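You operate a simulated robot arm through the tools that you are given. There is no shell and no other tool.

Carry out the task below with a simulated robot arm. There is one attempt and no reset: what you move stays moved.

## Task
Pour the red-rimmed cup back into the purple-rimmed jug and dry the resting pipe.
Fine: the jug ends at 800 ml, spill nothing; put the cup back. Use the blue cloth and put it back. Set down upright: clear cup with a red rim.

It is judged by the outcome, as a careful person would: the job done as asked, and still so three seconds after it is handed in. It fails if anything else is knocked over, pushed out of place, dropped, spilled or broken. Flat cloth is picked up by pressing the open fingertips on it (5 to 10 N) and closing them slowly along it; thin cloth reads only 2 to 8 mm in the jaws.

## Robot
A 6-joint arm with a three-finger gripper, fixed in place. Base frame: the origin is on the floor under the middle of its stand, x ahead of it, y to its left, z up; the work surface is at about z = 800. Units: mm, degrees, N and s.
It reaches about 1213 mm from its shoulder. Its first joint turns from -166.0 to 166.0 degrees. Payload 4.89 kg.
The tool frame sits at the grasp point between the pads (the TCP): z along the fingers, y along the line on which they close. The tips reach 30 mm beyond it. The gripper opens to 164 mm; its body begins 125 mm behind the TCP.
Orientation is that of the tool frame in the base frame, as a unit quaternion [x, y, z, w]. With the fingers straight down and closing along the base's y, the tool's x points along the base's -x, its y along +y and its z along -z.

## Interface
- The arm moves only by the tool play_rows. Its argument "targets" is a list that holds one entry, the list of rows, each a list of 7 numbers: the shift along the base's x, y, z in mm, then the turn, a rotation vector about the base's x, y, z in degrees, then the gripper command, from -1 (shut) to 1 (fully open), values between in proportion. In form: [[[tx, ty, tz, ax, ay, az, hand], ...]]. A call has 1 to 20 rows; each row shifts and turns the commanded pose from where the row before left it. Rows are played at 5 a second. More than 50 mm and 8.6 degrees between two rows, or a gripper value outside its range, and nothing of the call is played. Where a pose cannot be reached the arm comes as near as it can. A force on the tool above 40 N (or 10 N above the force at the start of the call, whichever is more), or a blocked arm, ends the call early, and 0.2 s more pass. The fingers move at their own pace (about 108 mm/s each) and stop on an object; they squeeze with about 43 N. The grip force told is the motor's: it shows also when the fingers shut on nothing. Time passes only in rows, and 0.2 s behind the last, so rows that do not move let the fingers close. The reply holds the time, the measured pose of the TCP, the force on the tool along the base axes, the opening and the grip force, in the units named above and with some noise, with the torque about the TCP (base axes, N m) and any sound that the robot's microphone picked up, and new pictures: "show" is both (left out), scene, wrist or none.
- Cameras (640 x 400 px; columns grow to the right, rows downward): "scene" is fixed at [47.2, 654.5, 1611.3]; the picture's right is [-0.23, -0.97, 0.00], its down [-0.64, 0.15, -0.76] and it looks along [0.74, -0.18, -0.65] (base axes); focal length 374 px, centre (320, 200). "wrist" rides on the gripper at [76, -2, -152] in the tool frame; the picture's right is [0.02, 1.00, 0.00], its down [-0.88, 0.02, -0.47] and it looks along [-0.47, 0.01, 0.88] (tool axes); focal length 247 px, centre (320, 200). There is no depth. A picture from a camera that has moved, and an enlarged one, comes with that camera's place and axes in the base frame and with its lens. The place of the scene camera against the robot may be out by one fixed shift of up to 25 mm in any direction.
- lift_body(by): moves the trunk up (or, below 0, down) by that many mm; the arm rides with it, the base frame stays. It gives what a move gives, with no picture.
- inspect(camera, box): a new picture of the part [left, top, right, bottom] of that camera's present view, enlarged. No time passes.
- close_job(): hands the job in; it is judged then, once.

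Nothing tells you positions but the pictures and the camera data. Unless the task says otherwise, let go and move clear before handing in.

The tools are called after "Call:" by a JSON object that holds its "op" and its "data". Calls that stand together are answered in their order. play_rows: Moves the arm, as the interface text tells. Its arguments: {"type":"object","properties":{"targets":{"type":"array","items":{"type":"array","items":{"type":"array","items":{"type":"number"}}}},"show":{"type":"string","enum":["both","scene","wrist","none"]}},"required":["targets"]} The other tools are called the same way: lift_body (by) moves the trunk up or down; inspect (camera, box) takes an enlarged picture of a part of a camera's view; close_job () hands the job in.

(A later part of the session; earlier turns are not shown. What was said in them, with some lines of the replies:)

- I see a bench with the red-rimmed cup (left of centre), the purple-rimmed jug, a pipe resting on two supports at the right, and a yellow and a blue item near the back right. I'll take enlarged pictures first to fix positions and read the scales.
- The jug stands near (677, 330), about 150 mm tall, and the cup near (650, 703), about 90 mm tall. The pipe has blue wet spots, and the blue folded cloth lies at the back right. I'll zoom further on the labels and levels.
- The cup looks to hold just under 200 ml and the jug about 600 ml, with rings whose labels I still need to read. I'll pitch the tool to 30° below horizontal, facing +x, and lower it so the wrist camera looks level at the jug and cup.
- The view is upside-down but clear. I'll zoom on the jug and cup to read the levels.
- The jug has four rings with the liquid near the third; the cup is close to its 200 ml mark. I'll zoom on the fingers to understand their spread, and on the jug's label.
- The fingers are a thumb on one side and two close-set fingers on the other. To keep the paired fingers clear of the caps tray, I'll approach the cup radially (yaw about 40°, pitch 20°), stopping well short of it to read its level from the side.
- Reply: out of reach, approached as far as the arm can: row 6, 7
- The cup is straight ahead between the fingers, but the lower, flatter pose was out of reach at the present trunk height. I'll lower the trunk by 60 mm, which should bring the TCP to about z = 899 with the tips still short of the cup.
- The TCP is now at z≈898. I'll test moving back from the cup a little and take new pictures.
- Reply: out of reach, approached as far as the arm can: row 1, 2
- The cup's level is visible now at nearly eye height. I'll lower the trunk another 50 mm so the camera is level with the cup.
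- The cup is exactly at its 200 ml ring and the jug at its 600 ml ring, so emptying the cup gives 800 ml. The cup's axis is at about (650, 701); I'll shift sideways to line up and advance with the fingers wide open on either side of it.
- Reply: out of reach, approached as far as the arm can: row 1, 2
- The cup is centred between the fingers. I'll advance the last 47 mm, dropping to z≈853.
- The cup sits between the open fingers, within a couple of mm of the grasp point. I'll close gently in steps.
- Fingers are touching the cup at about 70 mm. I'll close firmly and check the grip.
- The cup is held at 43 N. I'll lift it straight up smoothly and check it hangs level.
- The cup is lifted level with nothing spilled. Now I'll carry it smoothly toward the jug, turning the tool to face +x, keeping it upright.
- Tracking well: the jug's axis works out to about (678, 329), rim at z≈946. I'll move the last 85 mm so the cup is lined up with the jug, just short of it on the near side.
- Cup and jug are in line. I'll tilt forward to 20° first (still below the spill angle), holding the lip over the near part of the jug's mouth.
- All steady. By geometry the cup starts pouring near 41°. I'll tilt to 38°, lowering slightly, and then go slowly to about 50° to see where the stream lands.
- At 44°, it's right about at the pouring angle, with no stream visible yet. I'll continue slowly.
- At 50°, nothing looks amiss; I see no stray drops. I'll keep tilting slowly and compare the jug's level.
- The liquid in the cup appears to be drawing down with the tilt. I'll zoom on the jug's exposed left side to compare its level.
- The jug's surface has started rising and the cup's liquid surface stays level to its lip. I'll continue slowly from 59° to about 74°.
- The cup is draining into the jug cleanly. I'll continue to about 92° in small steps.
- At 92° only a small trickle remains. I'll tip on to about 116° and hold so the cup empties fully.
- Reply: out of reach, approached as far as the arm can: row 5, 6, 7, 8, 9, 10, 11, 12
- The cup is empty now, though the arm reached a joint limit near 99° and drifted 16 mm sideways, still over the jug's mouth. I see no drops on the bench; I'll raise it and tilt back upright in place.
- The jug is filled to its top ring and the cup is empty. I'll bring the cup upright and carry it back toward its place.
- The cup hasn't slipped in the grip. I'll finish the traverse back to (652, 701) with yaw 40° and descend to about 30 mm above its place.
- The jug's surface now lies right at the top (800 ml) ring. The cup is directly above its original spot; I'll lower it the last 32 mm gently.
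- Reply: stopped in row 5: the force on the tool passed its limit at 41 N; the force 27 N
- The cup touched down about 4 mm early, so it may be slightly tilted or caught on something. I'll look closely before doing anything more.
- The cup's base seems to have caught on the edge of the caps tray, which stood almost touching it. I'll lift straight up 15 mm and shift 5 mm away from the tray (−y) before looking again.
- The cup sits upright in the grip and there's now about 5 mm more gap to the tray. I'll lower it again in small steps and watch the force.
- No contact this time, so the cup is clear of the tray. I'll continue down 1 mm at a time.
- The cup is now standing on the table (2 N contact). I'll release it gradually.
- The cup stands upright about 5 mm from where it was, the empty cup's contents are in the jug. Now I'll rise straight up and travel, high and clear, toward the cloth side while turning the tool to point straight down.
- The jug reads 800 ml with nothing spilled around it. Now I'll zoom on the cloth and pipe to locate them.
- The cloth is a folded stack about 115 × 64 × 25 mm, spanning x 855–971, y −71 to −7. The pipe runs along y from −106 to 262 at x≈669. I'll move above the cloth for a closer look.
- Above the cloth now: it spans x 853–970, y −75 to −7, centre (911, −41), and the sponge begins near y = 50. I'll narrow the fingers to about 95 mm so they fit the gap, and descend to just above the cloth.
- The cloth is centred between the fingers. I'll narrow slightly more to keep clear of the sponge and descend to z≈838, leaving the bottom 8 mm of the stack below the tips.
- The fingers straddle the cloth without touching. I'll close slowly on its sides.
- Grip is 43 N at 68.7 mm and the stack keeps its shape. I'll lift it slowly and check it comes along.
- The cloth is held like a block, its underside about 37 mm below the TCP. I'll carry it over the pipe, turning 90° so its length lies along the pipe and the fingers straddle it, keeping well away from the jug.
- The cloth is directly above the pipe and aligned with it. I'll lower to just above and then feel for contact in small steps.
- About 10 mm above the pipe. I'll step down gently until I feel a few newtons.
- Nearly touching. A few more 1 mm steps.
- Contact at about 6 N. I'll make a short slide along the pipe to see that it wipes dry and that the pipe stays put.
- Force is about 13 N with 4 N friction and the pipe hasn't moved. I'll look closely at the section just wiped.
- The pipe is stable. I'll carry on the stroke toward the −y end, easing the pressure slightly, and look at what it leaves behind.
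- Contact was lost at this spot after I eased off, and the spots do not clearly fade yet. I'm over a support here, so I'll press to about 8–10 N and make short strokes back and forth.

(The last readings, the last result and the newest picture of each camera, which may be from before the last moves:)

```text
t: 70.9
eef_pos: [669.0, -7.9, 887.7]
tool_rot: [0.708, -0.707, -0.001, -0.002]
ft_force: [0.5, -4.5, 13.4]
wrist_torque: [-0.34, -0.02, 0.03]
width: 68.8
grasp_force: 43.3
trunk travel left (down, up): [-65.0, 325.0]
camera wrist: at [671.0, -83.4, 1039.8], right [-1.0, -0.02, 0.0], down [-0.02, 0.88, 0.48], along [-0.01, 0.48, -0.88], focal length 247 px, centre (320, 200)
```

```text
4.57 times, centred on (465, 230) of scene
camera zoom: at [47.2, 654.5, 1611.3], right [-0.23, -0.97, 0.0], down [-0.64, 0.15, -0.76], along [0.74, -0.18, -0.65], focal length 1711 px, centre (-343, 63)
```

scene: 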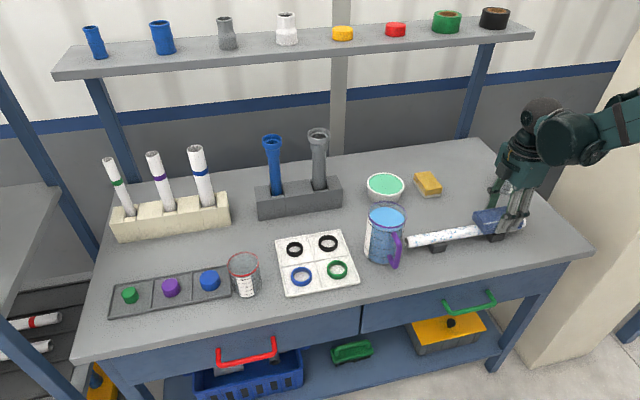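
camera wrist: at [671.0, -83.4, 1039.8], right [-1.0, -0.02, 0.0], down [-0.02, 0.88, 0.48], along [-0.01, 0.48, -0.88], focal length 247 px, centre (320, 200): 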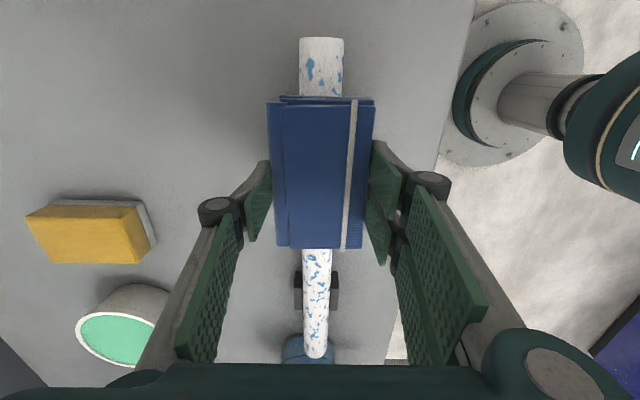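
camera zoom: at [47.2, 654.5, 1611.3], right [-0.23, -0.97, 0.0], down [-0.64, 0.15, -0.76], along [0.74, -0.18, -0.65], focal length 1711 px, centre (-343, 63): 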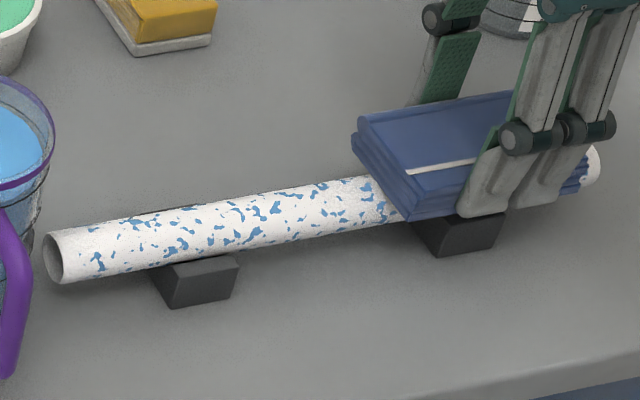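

Some spots near the top line look fainter. I'll make a long steady stroke toward +y at this pressure and look at the uncovered section.

Call:
{"op": "play_rows", "data": {"targets": [[[0, 8, 0, 0, 0, 0, -0.3], [0, 12, 0, 0, 0, 0, -0.3], [0, 12, 0, 0, 0, 0, -0.3], [0, 12, 0, 0, 0, 0, -0.3], [0, 12, 0, 0, 0, 0, -0.3], [0, 12, 0, 0, 0, 0, -0.3], [0, 12, 0, 0, 0, 0, -0.3], [0, 12, 0, 0, 0, 0, -0.3]]], "show": "both"}}

Call:
{"op": "inspect", "data": {"camera": "wrist", "box": [270, 0, 370, 110]}}

Call:
{"op": "inspect", "data": {"camera": "scene", "box": [395, 195, 535, 265]}}

```text
t: 72.7
eef_pos: [668.9, 85.5, 885.6]
tool_rot: [-0.706, 0.708, 0.001, 0.003]
ft_force: [-0.3, -13.0, 32.9]
wrist_torque: [-0.55, -0.05, -0.05]
width: 69.1
grasp_force: 42.9
trunk travel left (down, up): [-65.0, 325.0]
camera wrist: at [670.3, 8.4, 1039.4], right [-1.0, -0.02, 0.0], down [-0.02, 0.88, 0.48], along [-0.01, 0.48, -0.88], focal length 247 px, centre (320, 200)
```

scene: 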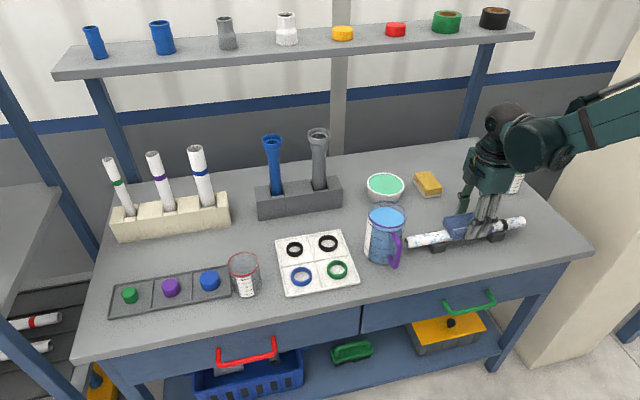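
wrist: 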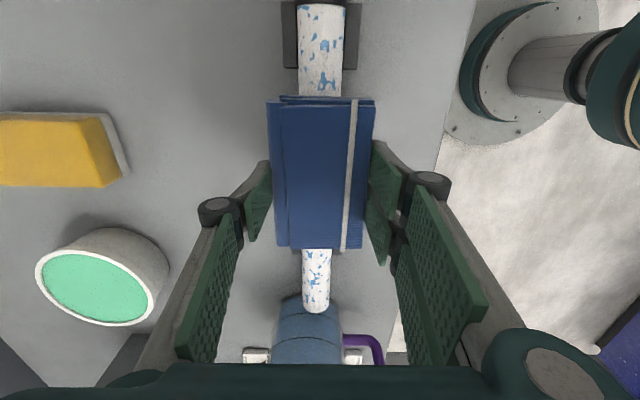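

```text
3.64 times, centred on (320, 55) of wrist
camera zoom: at [670.3, 8.4, 1039.4], right [-1.0, -0.02, 0.0], down [-0.02, 0.88, 0.48], along [-0.01, 0.48, -0.88], focal length 898 px, centre (320, 727)
```

zoom: 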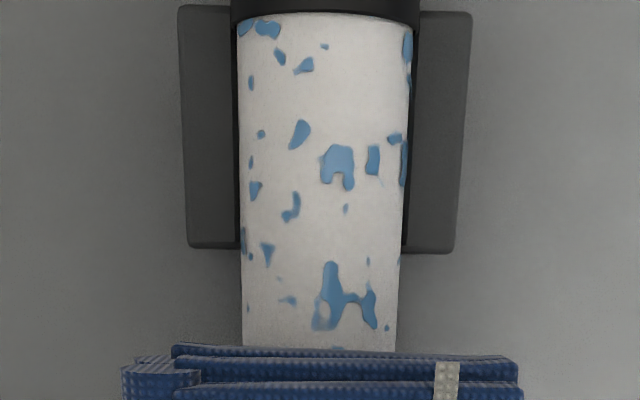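

```text
4.57 times, centred on (465, 230) of scene
camera zoom: at [47.2, 654.5, 1611.3], right [-0.23, -0.97, 0.0], down [-0.64, 0.15, -0.76], along [0.74, -0.18, -0.65], focal length 1711 px, centre (-343, 63)
```

zoom: 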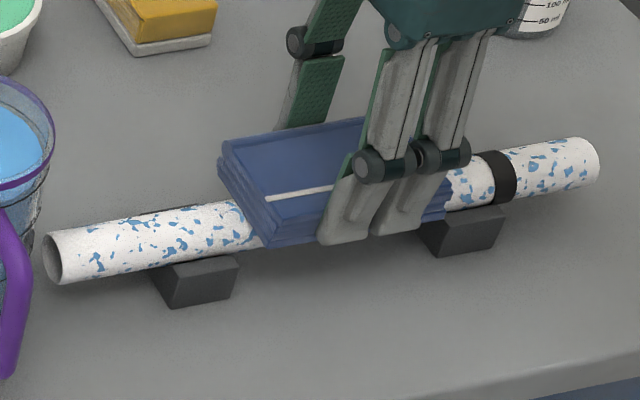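

The pressure rose to 33 N here, more than I want, so I'll lift off at once and look at the whole pipe from above.

Call:
{"op": "play_rows", "data": {"targets": [[[0, 0, 3, 0, 0, 0, -0.3], [0, 0, 20, 0, 0, 0, -0.3], [20, -20, 40, 0, 0, 0, -0.3], [30, -30, 15, 0, 0, 0, -0.3], [40, -20, 0, 0, 0, 0, -0.3], [40, 0, 0, 0, 0, 0, -0.3]]], "show": "both"}}

Call:
{"op": "inspect", "data": {"camera": "scene", "box": [395, 195, 535, 265]}}

```text
t: 74.1
eef_pos: [799.1, 14.5, 966.2]
tool_rot: [-0.707, 0.707, 0.001, 0.001]
ft_force: [-3.5, 0.4, 1.5]
wrist_torque: [-0.1, -0.34, -0.01]
width: 68.7
grasp_force: 42.6
trunk travel left (down, up): [-65.0, 325.0]
camera wrist: at [800.0, -61.8, 1119.0], right [-1.0, -0.02, 0.0], down [-0.02, 0.88, 0.48], along [-0.01, 0.48, -0.88], focal length 247 px, centre (320, 200)
```

scene: 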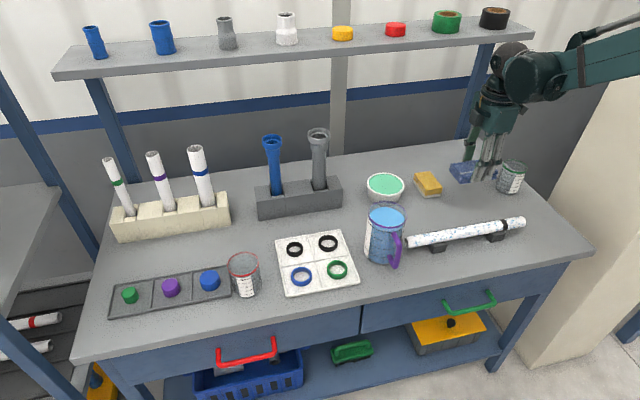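
wrist: 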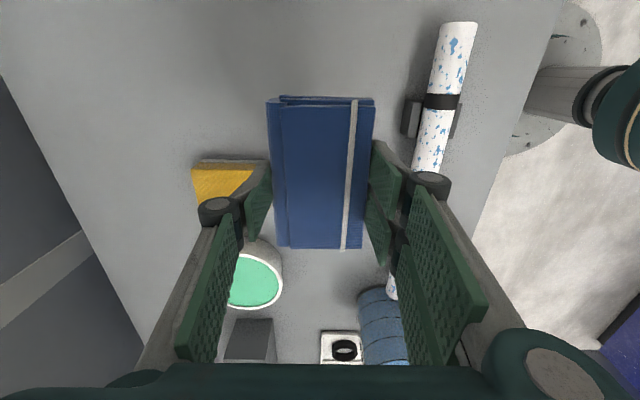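

```text
4.57 times, centred on (465, 230) of scene
camera zoom: at [47.2, 654.5, 1611.3], right [-0.23, -0.97, 0.0], down [-0.64, 0.15, -0.76], along [0.74, -0.18, -0.65], focal length 1711 px, centre (-343, 63)
```

zoom: 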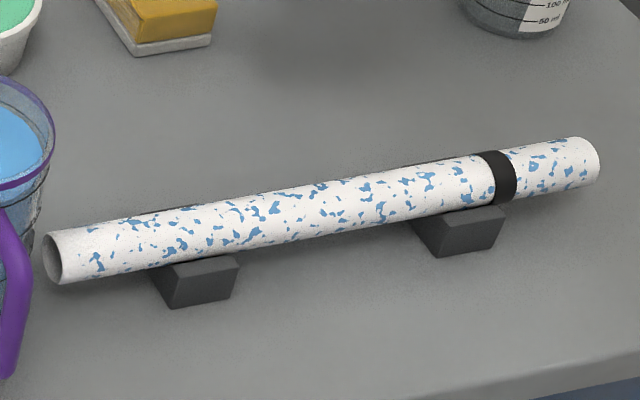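

The pipe is undisturbed. I'll take the same close-ups as at the start for comparison of the wet spots.

Call:
{"op": "inspect", "data": {"camera": "scene", "box": [390, 150, 550, 260]}}

Call:
{"op": "inspect", "data": {"camera": "scene", "box": [400, 210, 470, 255]}}

Call:
{"op": "inspect", "data": {"camera": "scene", "box": [460, 205, 530, 250]}}

Call:
{"op": "inspect", "data": {"camera": "wrist", "box": [380, 10, 500, 190]}}

```text
3.64 times, centred on (470, 205) of scene
camera zoom: at [47.2, 654.5, 1611.3], right [-0.23, -0.97, 0.0], down [-0.64, 0.15, -0.76], along [0.74, -0.18, -0.65], focal length 1361 px, centre (-226, 182)
```

zoom: 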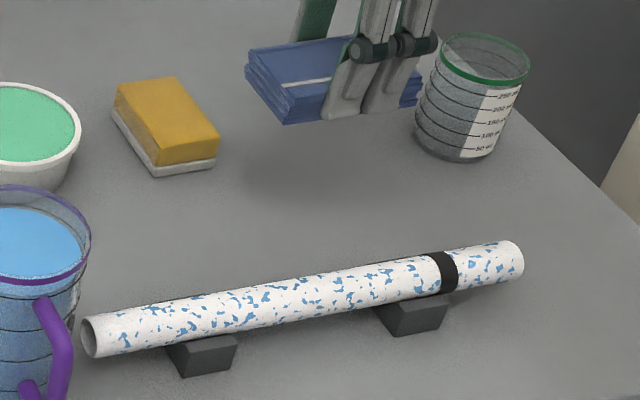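

```text
8.89 times, centred on (435, 232) of scene
camera zoom: at [47.2, 654.5, 1611.3], right [-0.23, -0.97, 0.0], down [-0.64, 0.15, -0.76], along [0.74, -0.18, -0.65], focal length 3326 px, centre (-702, -89)
```

zoom: 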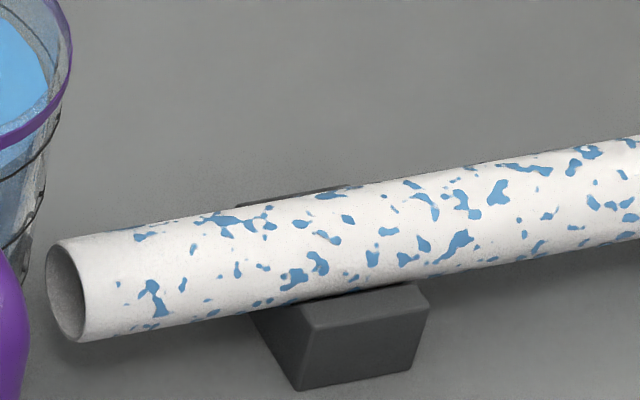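

```text
8.89 times, centred on (495, 228) of scene
camera zoom: at [47.2, 654.5, 1611.3], right [-0.23, -0.97, 0.0], down [-0.64, 0.15, -0.76], along [0.74, -0.18, -0.65], focal length 3326 px, centre (-1236, -44)
```

zoom: 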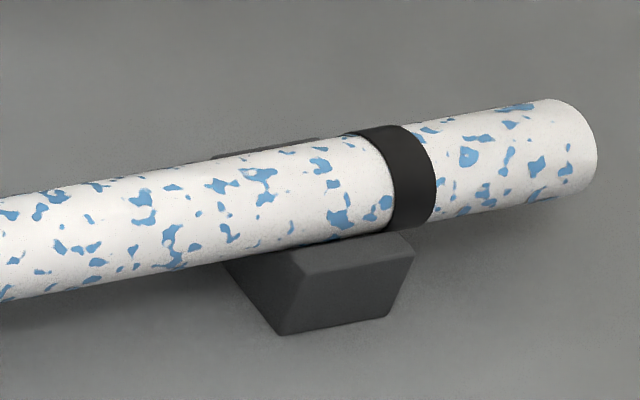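

```text
2.22 times, centred on (440, 100) of wrist
camera zoom: at [800.0, -61.8, 1119.0], right [-1.0, -0.02, 0.0], down [-0.02, 0.88, 0.48], along [-0.01, 0.48, -0.88], focal length 549 px, centre (53, 422)
```

zoom: 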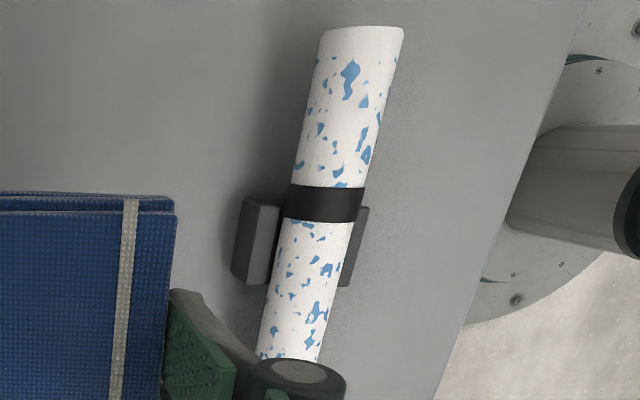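

So far only faint fading near the contact line is visible. I'll hover just above the pipe, offset so the camera sees the section around y = −40…30, as a clear baseline before a test wipe.

Call:
{"op": "play_rows", "data": {"targets": [[[-40, 10, 0, 0, 0, 0, -0.3], [-40, 20, -10, 0, 0, 0, -0.3], [-30, 20, -20, 0, 0, 0, -0.3], [-20, 20, -20, 0, 0, 0, -0.3], [0, 0, -15, 0, 0, 0, -0.3], [0, 0, -8, 0, 0, 0, -0.3]]], "show": "wrist"}}

Call:
{"op": "inspect", "data": {"camera": "wrist", "box": [280, 0, 360, 100]}}

Call:
{"op": "inspect", "data": {"camera": "wrist", "box": [280, 235, 360, 335]}}

```text
t: 75.5
eef_pos: [669.1, 84.6, 892.4]
tool_rot: [-0.707, 0.707, 0.0, 0.002]
ft_force: [-0.3, -0.5, 0.1]
wrist_torque: [0.01, -0.08, 0.01]
width: 68.9
grasp_force: 43.1
trunk travel left (down, up): [-65.0, 325.0]
camera wrist: at [670.9, 8.0, 1044.4], right [-1.0, -0.02, 0.0], down [-0.02, 0.88, 0.48], along [-0.01, 0.48, -0.88], focal length 247 px, centre (320, 200)
```

wrist: 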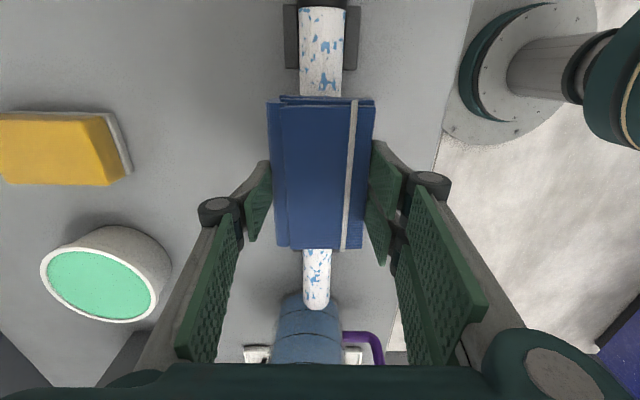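

```text
4.00 times, centred on (320, 50) of wrist
camera zoom: at [670.9, 8.0, 1044.4], right [-1.0, -0.02, 0.0], down [-0.02, 0.88, 0.48], along [-0.01, 0.48, -0.88], focal length 988 px, centre (320, 800)
```

zoom: 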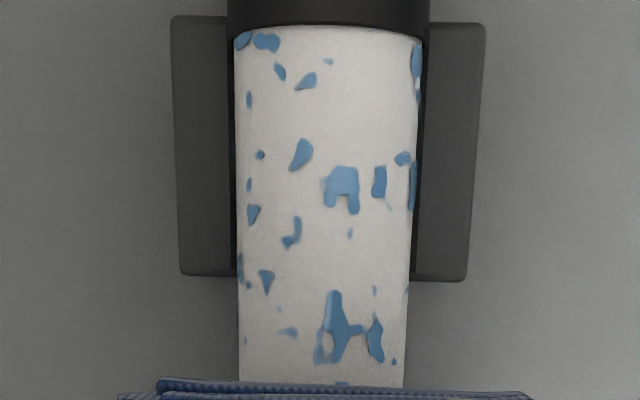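

```text
4.00 times, centred on (320, 285) of wrist
camera zoom: at [670.9, 8.0, 1044.4], right [-1.0, -0.02, 0.0], down [-0.02, 0.88, 0.48], along [-0.01, 0.48, -0.88], focal length 988 px, centre (320, -140)
```

zoom: 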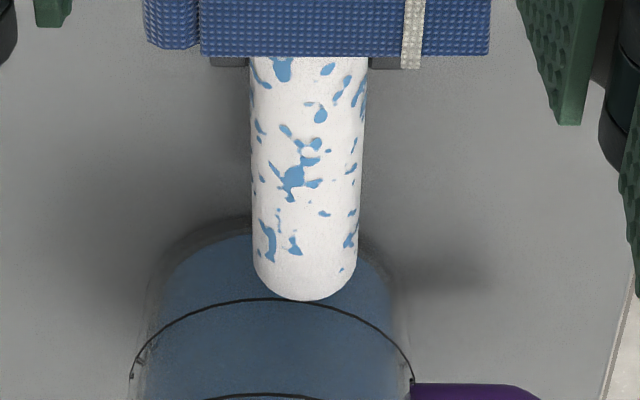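

Baseline is clear. Now I'll move over this section, press to around 10–12 N above the support, and make several strokes.

Call:
{"op": "play_rows", "data": {"targets": [[[0, -30, 0, 0, 0, 0, -0.3], [0, -30, 0, 0, 0, 0, -0.3], [0, -25, 0, 0, 0, 0, -0.3], [0, 0, -2.5, 0, 0, 0, -0.3], [0, 0, -1.5, 0, 0, 0, -0.3], [0, 0, -0.7, 0, 0, 0, -0.3], [0, 0, 0, 0, 0, 0, -0.3]]], "show": "none"}}

```text
t: 77.1
eef_pos: [668.6, -0.8, 887.8]
tool_rot: [-0.707, 0.707, 0.001, 0.002]
ft_force: [1.2, -3.5, 9.4]
wrist_torque: [0.07, -0.08, 0.0]
width: 68.9
grasp_force: 43.3
trunk travel left (down, up): [-65.0, 325.0]
```

Call:
{"op": "play_rows", "data": {"targets": [[[0, -8, 0, 0, 0, 0, -0.3], [0, -12, 0, 0, 0, 0, -0.3], [0, -12, 0, 0, 0, 0, -0.3], [0, -10, 0, 0, 0, 0, -0.3], [0, 10, 0, 0, 0, 0, -0.3], [0, 12, 0, 0, 0, 0, -0.3], [0, 12, 0, 0, 0, 0, -0.3], [0, 12, 0, 0, 0, 0, -0.3], [0, 8, 0, 0, 0, 0, -0.3]]], "show": "none"}}

```text
t: 79.1
eef_pos: [669.2, 13.2, 886.5]
tool_rot: [0.707, -0.707, 0.0, -0.003]
ft_force: [0.4, -1.6, 5.0]
wrist_torque: [-0.06, -0.01, 0.03]
width: 69.2
grasp_force: 43.1
trunk travel left (down, up): [-65.0, 325.0]
```

Call:
{"op": "play_rows", "data": {"targets": [[[0, -8, -0.3, 0, 0, 0, -0.3], [0, -12, -0.3, 0, 0, 0, -0.3], [0, -12, 0, 0, 0, 0, -0.3], [0, -12, 0, 0, 0, 0, -0.3], [0, -10, 0, 0, 0, 0, -0.3], [0, 10, 0, 0, 0, 0, -0.3], [0, 12, 0, 0, 0, 0, -0.3], [0, 12, 0, 0, 0, 0, -0.3], [0, 12, 0, 0, 0, 0, -0.3], [0, 8, 0, 0, 0, 0, -0.3]]], "show": "none"}}

```text
t: 81.3
eef_pos: [668.1, 11.6, 886.7]
tool_rot: [0.707, -0.707, 0.0, -0.002]
ft_force: [0.3, -9.6, 25.4]
wrist_torque: [-0.42, -0.09, -0.02]
width: 68.9
grasp_force: 42.9
trunk travel left (down, up): [-65.0, 325.0]
```

Now I'll lift off and return to the baseline viewpoint to compare.

Call:
{"op": "play_rows", "data": {"targets": [[[0, 0, 2, 0, 0, 0, -0.3], [0, 0, 4, 0, 0, 0, -0.3], [0, 25, 0, 0, 0, 0, -0.3], [0, 28, 0, 0, 0, 0, -0.3], [0, 20, 0, 0, 0, 0, -0.3]]], "show": "wrist"}}

Call:
{"op": "inspect", "data": {"camera": "wrist", "box": [280, 0, 360, 100]}}

Call:
{"op": "inspect", "data": {"camera": "scene", "box": [460, 205, 530, 250]}}

```text
t: 82.5
eef_pos: [668.7, 85.1, 892.9]
tool_rot: [-0.706, 0.708, 0.001, 0.002]
ft_force: [1.2, -0.5, -1.3]
wrist_torque: [0.07, 0.0, 0.01]
width: 68.9
grasp_force: 43.3
trunk travel left (down, up): [-65.0, 325.0]
camera wrist: at [670.9, 8.4, 1045.1], right [-1.0, -0.02, 0.0], down [-0.02, 0.88, 0.48], along [-0.01, 0.48, -0.88], focal length 247 px, centre (320, 200)
```

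wrist: 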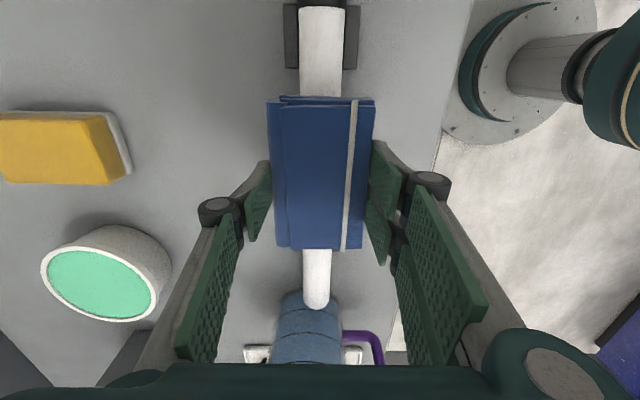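

```text
4.00 times, centred on (320, 50) of wrist
camera zoom: at [670.9, 8.4, 1045.1], right [-1.0, -0.02, 0.0], down [-0.02, 0.88, 0.48], along [-0.01, 0.48, -0.88], focal length 988 px, centre (320, 800)
```

zoom: 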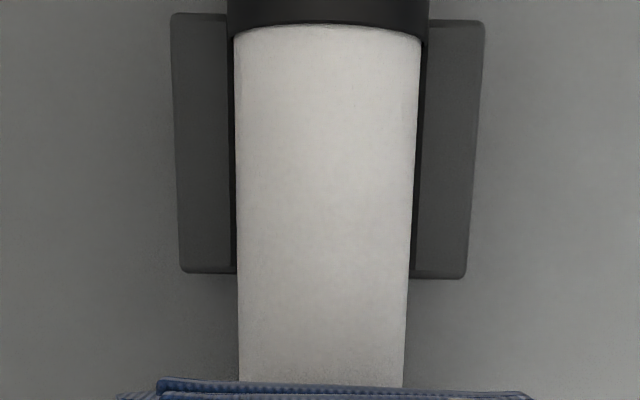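

```text
8.89 times, centred on (495, 228) of scene
camera zoom: at [47.2, 654.5, 1611.3], right [-0.23, -0.97, 0.0], down [-0.64, 0.15, -0.76], along [0.74, -0.18, -0.65], focal length 3326 px, centre (-1236, -44)
```

zoom: 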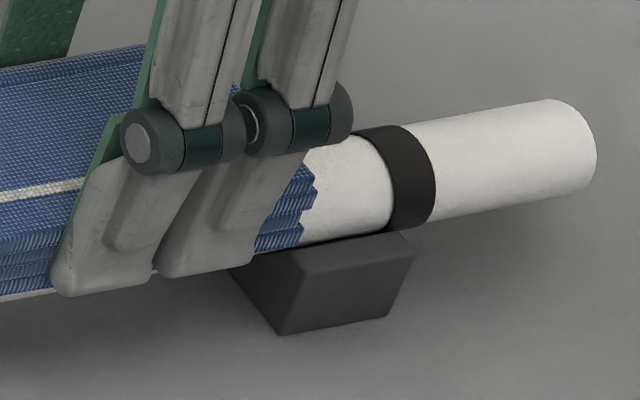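

The spots have vanished. I'll check the rest of the pipe.

Call:
{"op": "inspect", "data": {"camera": "scene", "box": [395, 195, 535, 265]}}

Call:
{"op": "inspect", "data": {"camera": "scene", "box": [400, 210, 470, 255]}}

Call:
{"op": "inspect", "data": {"camera": "wrist", "box": [280, 235, 360, 335]}}

```text
4.57 times, centred on (465, 230) of scene
camera zoom: at [47.2, 654.5, 1611.3], right [-0.23, -0.97, 0.0], down [-0.64, 0.15, -0.76], along [0.74, -0.18, -0.65], focal length 1711 px, centre (-343, 63)
```

zoom: 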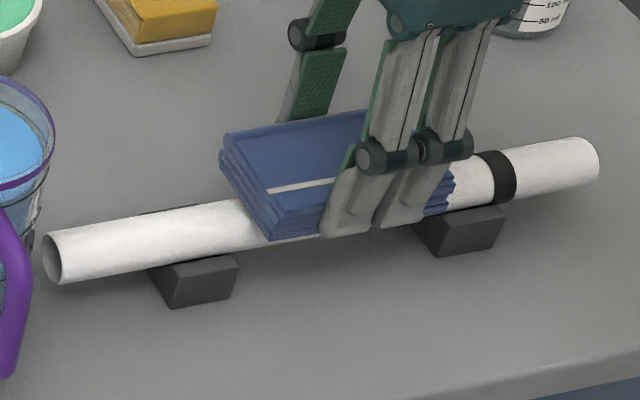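

```text
8.89 times, centred on (435, 232) of scene
camera zoom: at [47.2, 654.5, 1611.3], right [-0.23, -0.97, 0.0], down [-0.64, 0.15, -0.76], along [0.74, -0.18, -0.65], focal length 3326 px, centre (-702, -89)
```

zoom: 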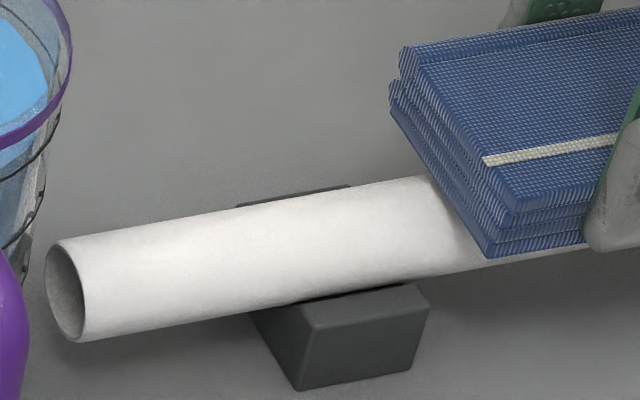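

```text
4.00 times, centred on (320, 285) of wrist
camera zoom: at [670.9, 8.4, 1045.1], right [-1.0, -0.02, 0.0], down [-0.02, 0.88, 0.48], along [-0.01, 0.48, -0.88], focal length 988 px, centre (320, -140)
```

zoom: 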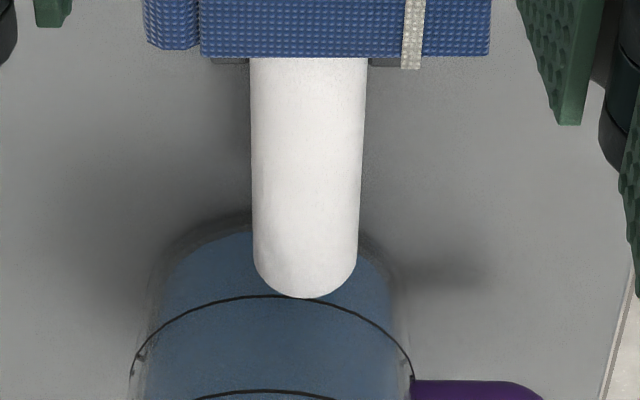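

The whole visible pipe is dry and still seated on its supports. I'll lift the cloth and carry it back, turning it to its original orientation above its place.

Call:
{"op": "play_rows", "data": {"targets": [[[0, 0, 10, 0, 0, 0, -0.3], [0, 0, 25, 0, 0, 0, -0.3], [0, 0, 27, 0, 0, 0, -0.3], [21.94, -11.28, 0, 0, 0, -8.18, -0.3], [21.94, -11.28, 0, 0, 0, -8.18, -0.3], [21.94, -11.28, 0, 0, 0, -8.18, -0.3], [21.94, -11.28, 0, 0, 0, -8.18, -0.3], [21.94, -11.28, 0, 0, 0, -8.18, -0.3], [21.94, -11.28, 0, 0, 0, -8.18, -0.3], [21.94, -11.28, 0, 0, 0, -8.18, -0.3], [21.94, -11.28, 0, 0, 0, -8.18, -0.3], [21.94, -11.28, 0, 0, 0, -8.18, -0.3], [21.94, -11.28, 0, 0, 0, -8.18, -0.3], [21.94, -11.28, 0, 0, 0, -8.2, -0.3], [0, 0, 0, 0, 0, 0, -0.3]]], "show": "both"}}

Call:
{"op": "inspect", "data": {"camera": "scene", "box": [395, 140, 535, 265]}}

```text
t: 85.7
eef_pos: [909.2, -39.1, 953.2]
tool_rot: [0.002, 1.0, -0.001, 0.002]
ft_force: [-0.6, 0.2, -0.4]
wrist_torque: [-0.01, 0.01, 0.01]
width: 69.0
grasp_force: 42.7
trunk travel left (down, up): [-65.0, 325.0]
camera wrist: at [833.0, -40.4, 1106.3], right [-0.02, 1.0, 0.0], down [0.88, 0.02, 0.48], along [0.48, 0.01, -0.88], focal length 247 px, centre (320, 200)
```

scene: 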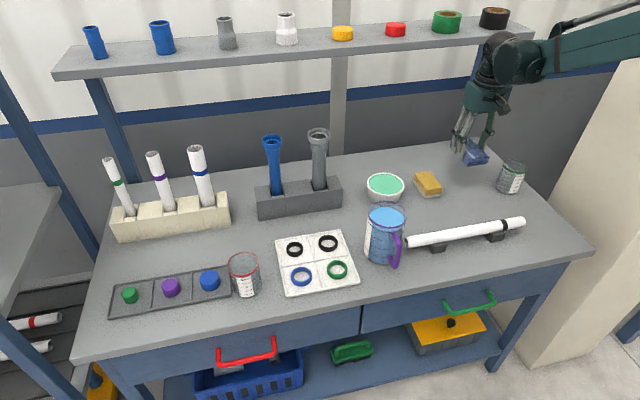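
wrist: 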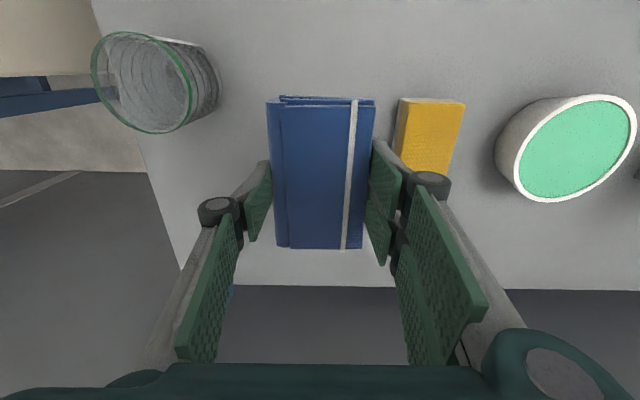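

```text
3.20 times, centred on (465, 202) of scene
camera zoom: at [47.2, 654.5, 1611.3], right [-0.23, -0.97, 0.0], down [-0.64, 0.15, -0.76], along [0.74, -0.18, -0.65], focal length 1198 px, centre (-144, 192)
```

zoom: 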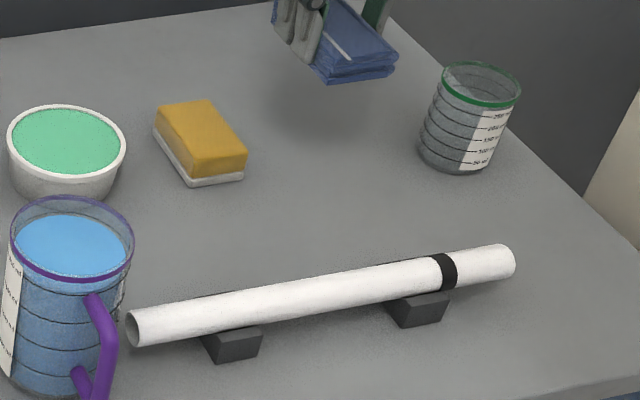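

The pipe is fully white along its length. Aligning to the original grasp position (1 mm correction), I'll lower the cloth onto its place.

Call:
{"op": "play_rows", "data": {"targets": [[[0.6, -0.7, -20, 0, 0, 0, -0.3], [0.6, -0.6, -30, 0, 0, 0, -0.3], [0, 0, -28, 0, 0, 0, -0.3], [0, 0, -18, 0, 0, 0, -0.3], [0, 0, -10, 0, 0, 0, -0.3], [0, 0, -5, 0, 0, 0, -0.3], [0, 0, -2, 0, 0, 0, -0.3], [0, 0, 0, 0, 0, 0, -0.3]]], "show": "wrist"}}

```text
t: 87.5
eef_pos: [910.6, -40.9, 840.3]
tool_rot: [0.0, 1.0, 0.0, 0.002]
ft_force: [0.3, 0.1, 0.3]
wrist_torque: [-0.03, 0.0, 0.01]
width: 69.0
grasp_force: 42.9
trunk travel left (down, up): [-65.0, 325.0]
camera wrist: at [834.8, -42.0, 994.0], right [-0.02, 1.0, 0.0], down [0.88, 0.02, 0.48], along [0.48, 0.01, -0.88], focal length 247 px, centre (320, 200)
```

wrist: 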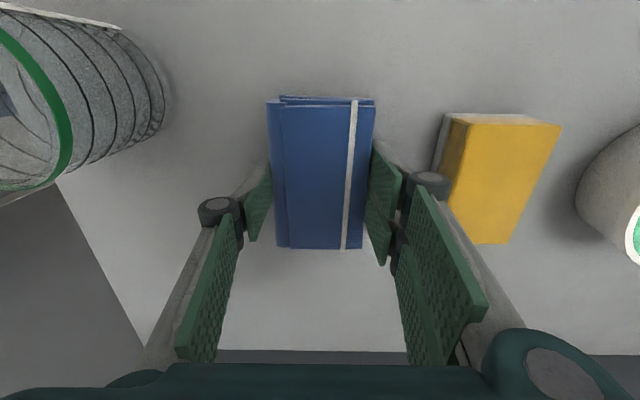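

Call:
{"op": "play_rows", "data": {"targets": [[[0, 0, -2, 0, 0, 0, -0.3], [0, 0, -1, 0, 0, 0, -0.3], [0, 0, 0, 0, 0, 0, -0.3]]], "show": "none"}}

```text
t: 88.3
eef_pos: [910.8, -41.1, 838.4]
tool_rot: [0.001, 1.0, -0.001, 0.002]
ft_force: [-0.2, 0.2, -1.2]
wrist_torque: [0.01, 0.0, -0.03]
width: 69.4
grasp_force: 42.8
trunk travel left (down, up): [-65.0, 325.0]
```

Call:
{"op": "play_rows", "data": {"targets": [[[0, 0, -0.7, 0, 0, 0, -0.3], [0, 0, -0.5, 0, 0, 0, -0.3], [0, 0, 0, 0, 0, 0, -0.3]]], "show": "none"}}

```text
t: 89.1
eef_pos: [911.1, -41.2, 836.3]
tool_rot: [0.0, 1.0, -0.002, 0.002]
ft_force: [0.6, 0.2, -0.6]
wrist_torque: [-0.03, -0.01, 0.01]
width: 68.8
grasp_force: 43.0
trunk travel left (down, up): [-65.0, 325.0]
```

Call:
{"op": "play_rows", "data": {"targets": [[[0, 0, -0.7, 0, 0, 0, -0.3], [0, 0, -0.6, 0, 0, 0, -0.3], [0, 0, 0, 0, 0, 0, -0.3]]], "show": "none"}}

```text
t: 89.9
eef_pos: [911.7, -41.5, 836.1]
tool_rot: [0.0, 1.0, -0.001, 0.002]
ft_force: [1.8, 1.2, 11.6]
wrist_torque: [0.44, 0.15, -0.11]
width: 69.1
grasp_force: 43.3
trunk travel left (down, up): [-65.0, 325.0]
```

The cloth is down on the table. I'll release it gradually, opening only to about 90 mm to stay clear of the sponge.

Call:
{"op": "play_rows", "data": {"targets": [[[0, 0, 0.5, 0, 0, 0, -0.25], [0, 0, 0, 0, 0, 0, -0.18], [0, 0, 0, 0, 0, 0, -0.14], [0, 0, 0, 0, 0, 0, -0.08], [0, 0, 0, 0, 0, 0, 0.0], [0, 0, 0, 0, 0, 0, 0.08], [0, 0, 0, 0, 0, 0, 0.08]]], "show": "both"}}

Call:
{"op": "inspect", "data": {"camera": "scene", "box": [400, 130, 520, 220]}}

```text
t: 91.5
eef_pos: [911.4, -41.3, 835.8]
tool_rot: [0.001, 1.0, -0.002, 0.001]
ft_force: [-1.2, -0.5, -1.2]
wrist_torque: [-0.03, 0.02, 0.0]
width: 88.5
grasp_force: 0.1
trunk travel left (down, up): [-65.0, 325.0]
camera wrist: at [834.7, -41.7, 989.1], right [-0.02, 1.0, 0.0], down [0.88, 0.02, 0.48], along [0.48, 0.01, -0.88], focal length 247 px, centre (320, 200)
```

scene: 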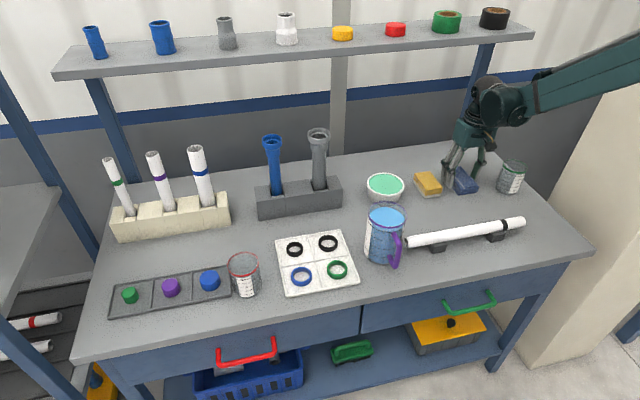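
wrist: 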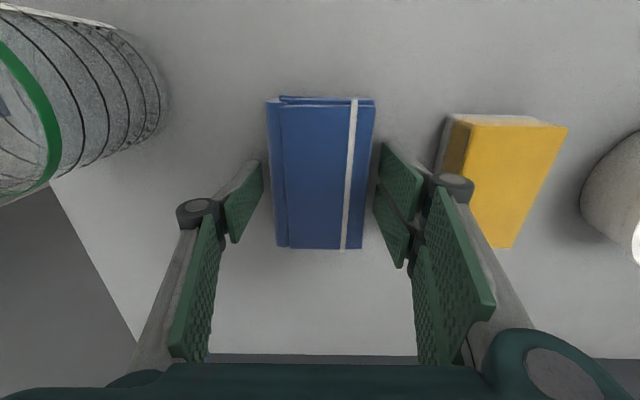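

```text
4.44 times, centred on (460, 175) of scene
camera zoom: at [47.2, 654.5, 1611.3], right [-0.23, -0.97, 0.0], down [-0.64, 0.15, -0.76], along [0.74, -0.18, -0.65], focal length 1663 px, centre (-302, 311)
```

zoom: 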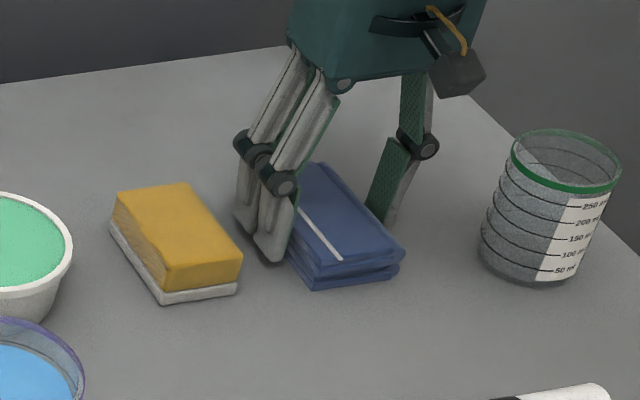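

The cloth is back exactly where it lay. I'll rise straight up and move the arm clear.

Call:
{"op": "play_rows", "data": {"targets": [[[0, 0, 10, 0, 0, 0, 0.08], [0, 0, 25, 0, 0, 0, 0.08], [0, 0, 40, 0, 0, 0, 0.08], [0, 0, 45, 0, 0, 0, 0.08], [0, 0, 45, 0, 0, 0, 0.08], [-30, 0, 35, 0, 0, 0, 0.08], [-35, 0, 30, 0, 0, 0, 0.08], [-40, 0, 20, 0, 0, 0, 0.08], [-40, 0, 10, 0, 0, 0, 0.08], [0, 0, 0, 0, 0, 0, 0.08]]], "show": "both"}}

Call:
{"op": "inspect", "data": {"camera": "scene", "box": [340, 150, 540, 280]}}

Call:
{"op": "inspect", "data": {"camera": "scene", "box": [90, 220, 370, 340]}}

Call:
{"op": "inspect", "data": {"camera": "scene", "box": [200, 230, 300, 310]}}

Call:
{"op": "inspect", "data": {"camera": "scene", "box": [360, 198, 412, 270]}}

```text
t: 93.7
eef_pos: [764.7, -40.7, 1096.4]
tool_rot: [0.0, 1.0, -0.001, 0.001]
ft_force: [0.4, -0.9, 0.5]
wrist_torque: [0.01, -0.03, 0.01]
width: 88.6
grasp_force: 0.0
trunk travel left (down, up): [-65.0, 325.0]
camera wrist: at [688.8, -42.0, 1249.5], right [-0.02, 1.0, 0.0], down [0.88, 0.02, 0.48], along [0.48, 0.01, -0.88], focal length 247 px, centre (320, 200)
```

scene: 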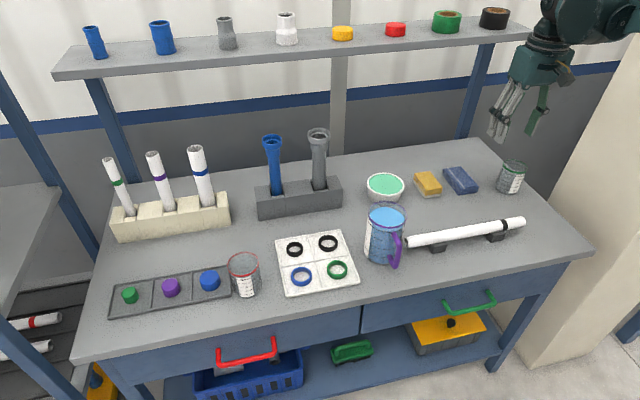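
wrist: 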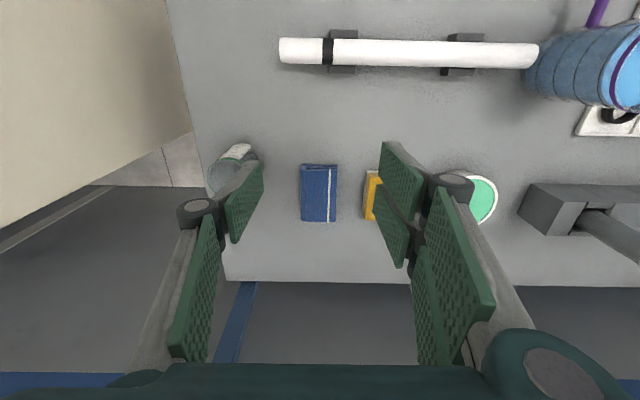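

```text
3.08 times, centred on (440, 215) of scene
camera zoom: at [47.2, 654.5, 1611.3], right [-0.23, -0.97, 0.0], down [-0.64, 0.15, -0.76], along [0.74, -0.18, -0.65], focal length 1152 px, centre (-49, 154)
```

zoom: 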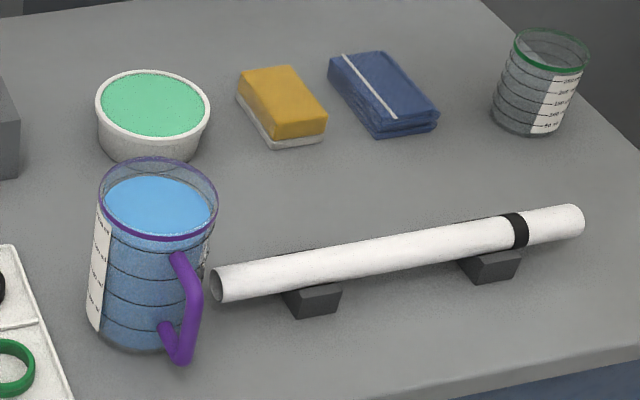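

```text
2.29 times, centred on (230, 280) of scene
camera zoom: at [47.2, 654.5, 1611.3], right [-0.23, -0.97, 0.0], down [-0.64, 0.15, -0.76], along [0.74, -0.18, -0.65], focal length 855 px, centre (526, 17)
```

zoom: 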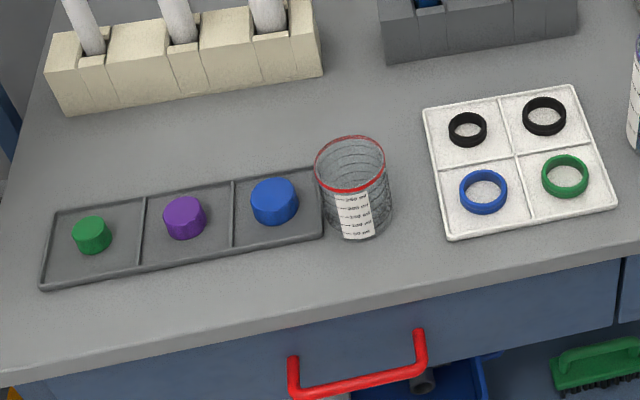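

```text
5.00 times, centred on (250, 270) of scene
camera zoom: at [47.2, 654.5, 1611.3], right [-0.23, -0.97, 0.0], down [-0.64, 0.15, -0.76], along [0.74, -0.18, -0.65], focal length 1871 px, centre (670, -150)
```

zoom: 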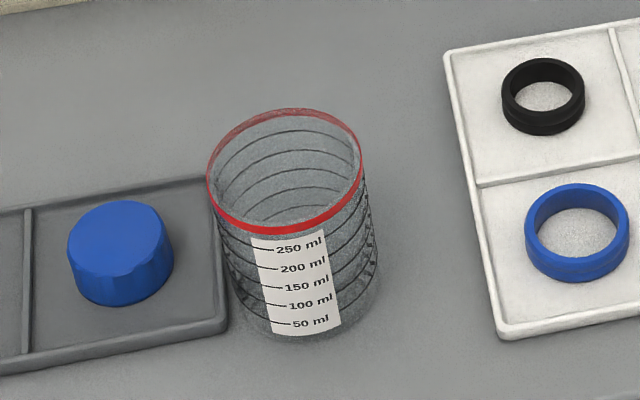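

```text
5.56 times, centred on (386, 234) of scene
camera zoom: at [47.2, 654.5, 1611.3], right [-0.23, -0.97, 0.0], down [-0.64, 0.15, -0.76], along [0.74, -0.18, -0.65], focal length 2079 px, centre (-47, 11)
```

zoom: 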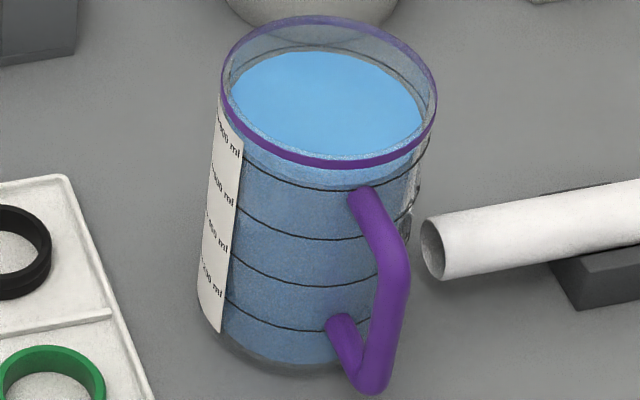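

Everything checks out in the pictures:
- **Jug:** it reads 800 ml.
- **Cup:** it is empty and stands upright, about 5 mm from where it was.
- **Pipe:** it is dry and still on its supports.
- **Cloth:** it is back in its place.

I see no spills, and the arm is clear, so I'm handing the job in.

Call:
{"op": "close_job", "data": {}}

```text
The job is handed in.
```

The job is handed in. Judging from the pictures, everything asked for was done.

- **Pour:** all 200 ml from the red-rimmed cup went into the purple-rimmed jug, which now reads at its top ring, 800 ml. I saw no drops on the bench.
- **Cup:** it is empty and standing upright, about 5 mm from its original spot. On the way down its base caught on the edge of the caps tray, and the arm stopped at 41 N. I lifted it, moved it slightly away and set it down clear. The tray does not look moved.
- **Pipe:** the wet spots are gone along its whole visible length, and it is still on its supports. I couldn't see the underside. Pressure briefly reached about 33 N during one wiping stroke, but the pipe did not shift.
- **Cloth:** the blue cloth is back where it lay, still folded.

Nothing else looks moved or knocked over. The gripper is empty and clear of the bench.
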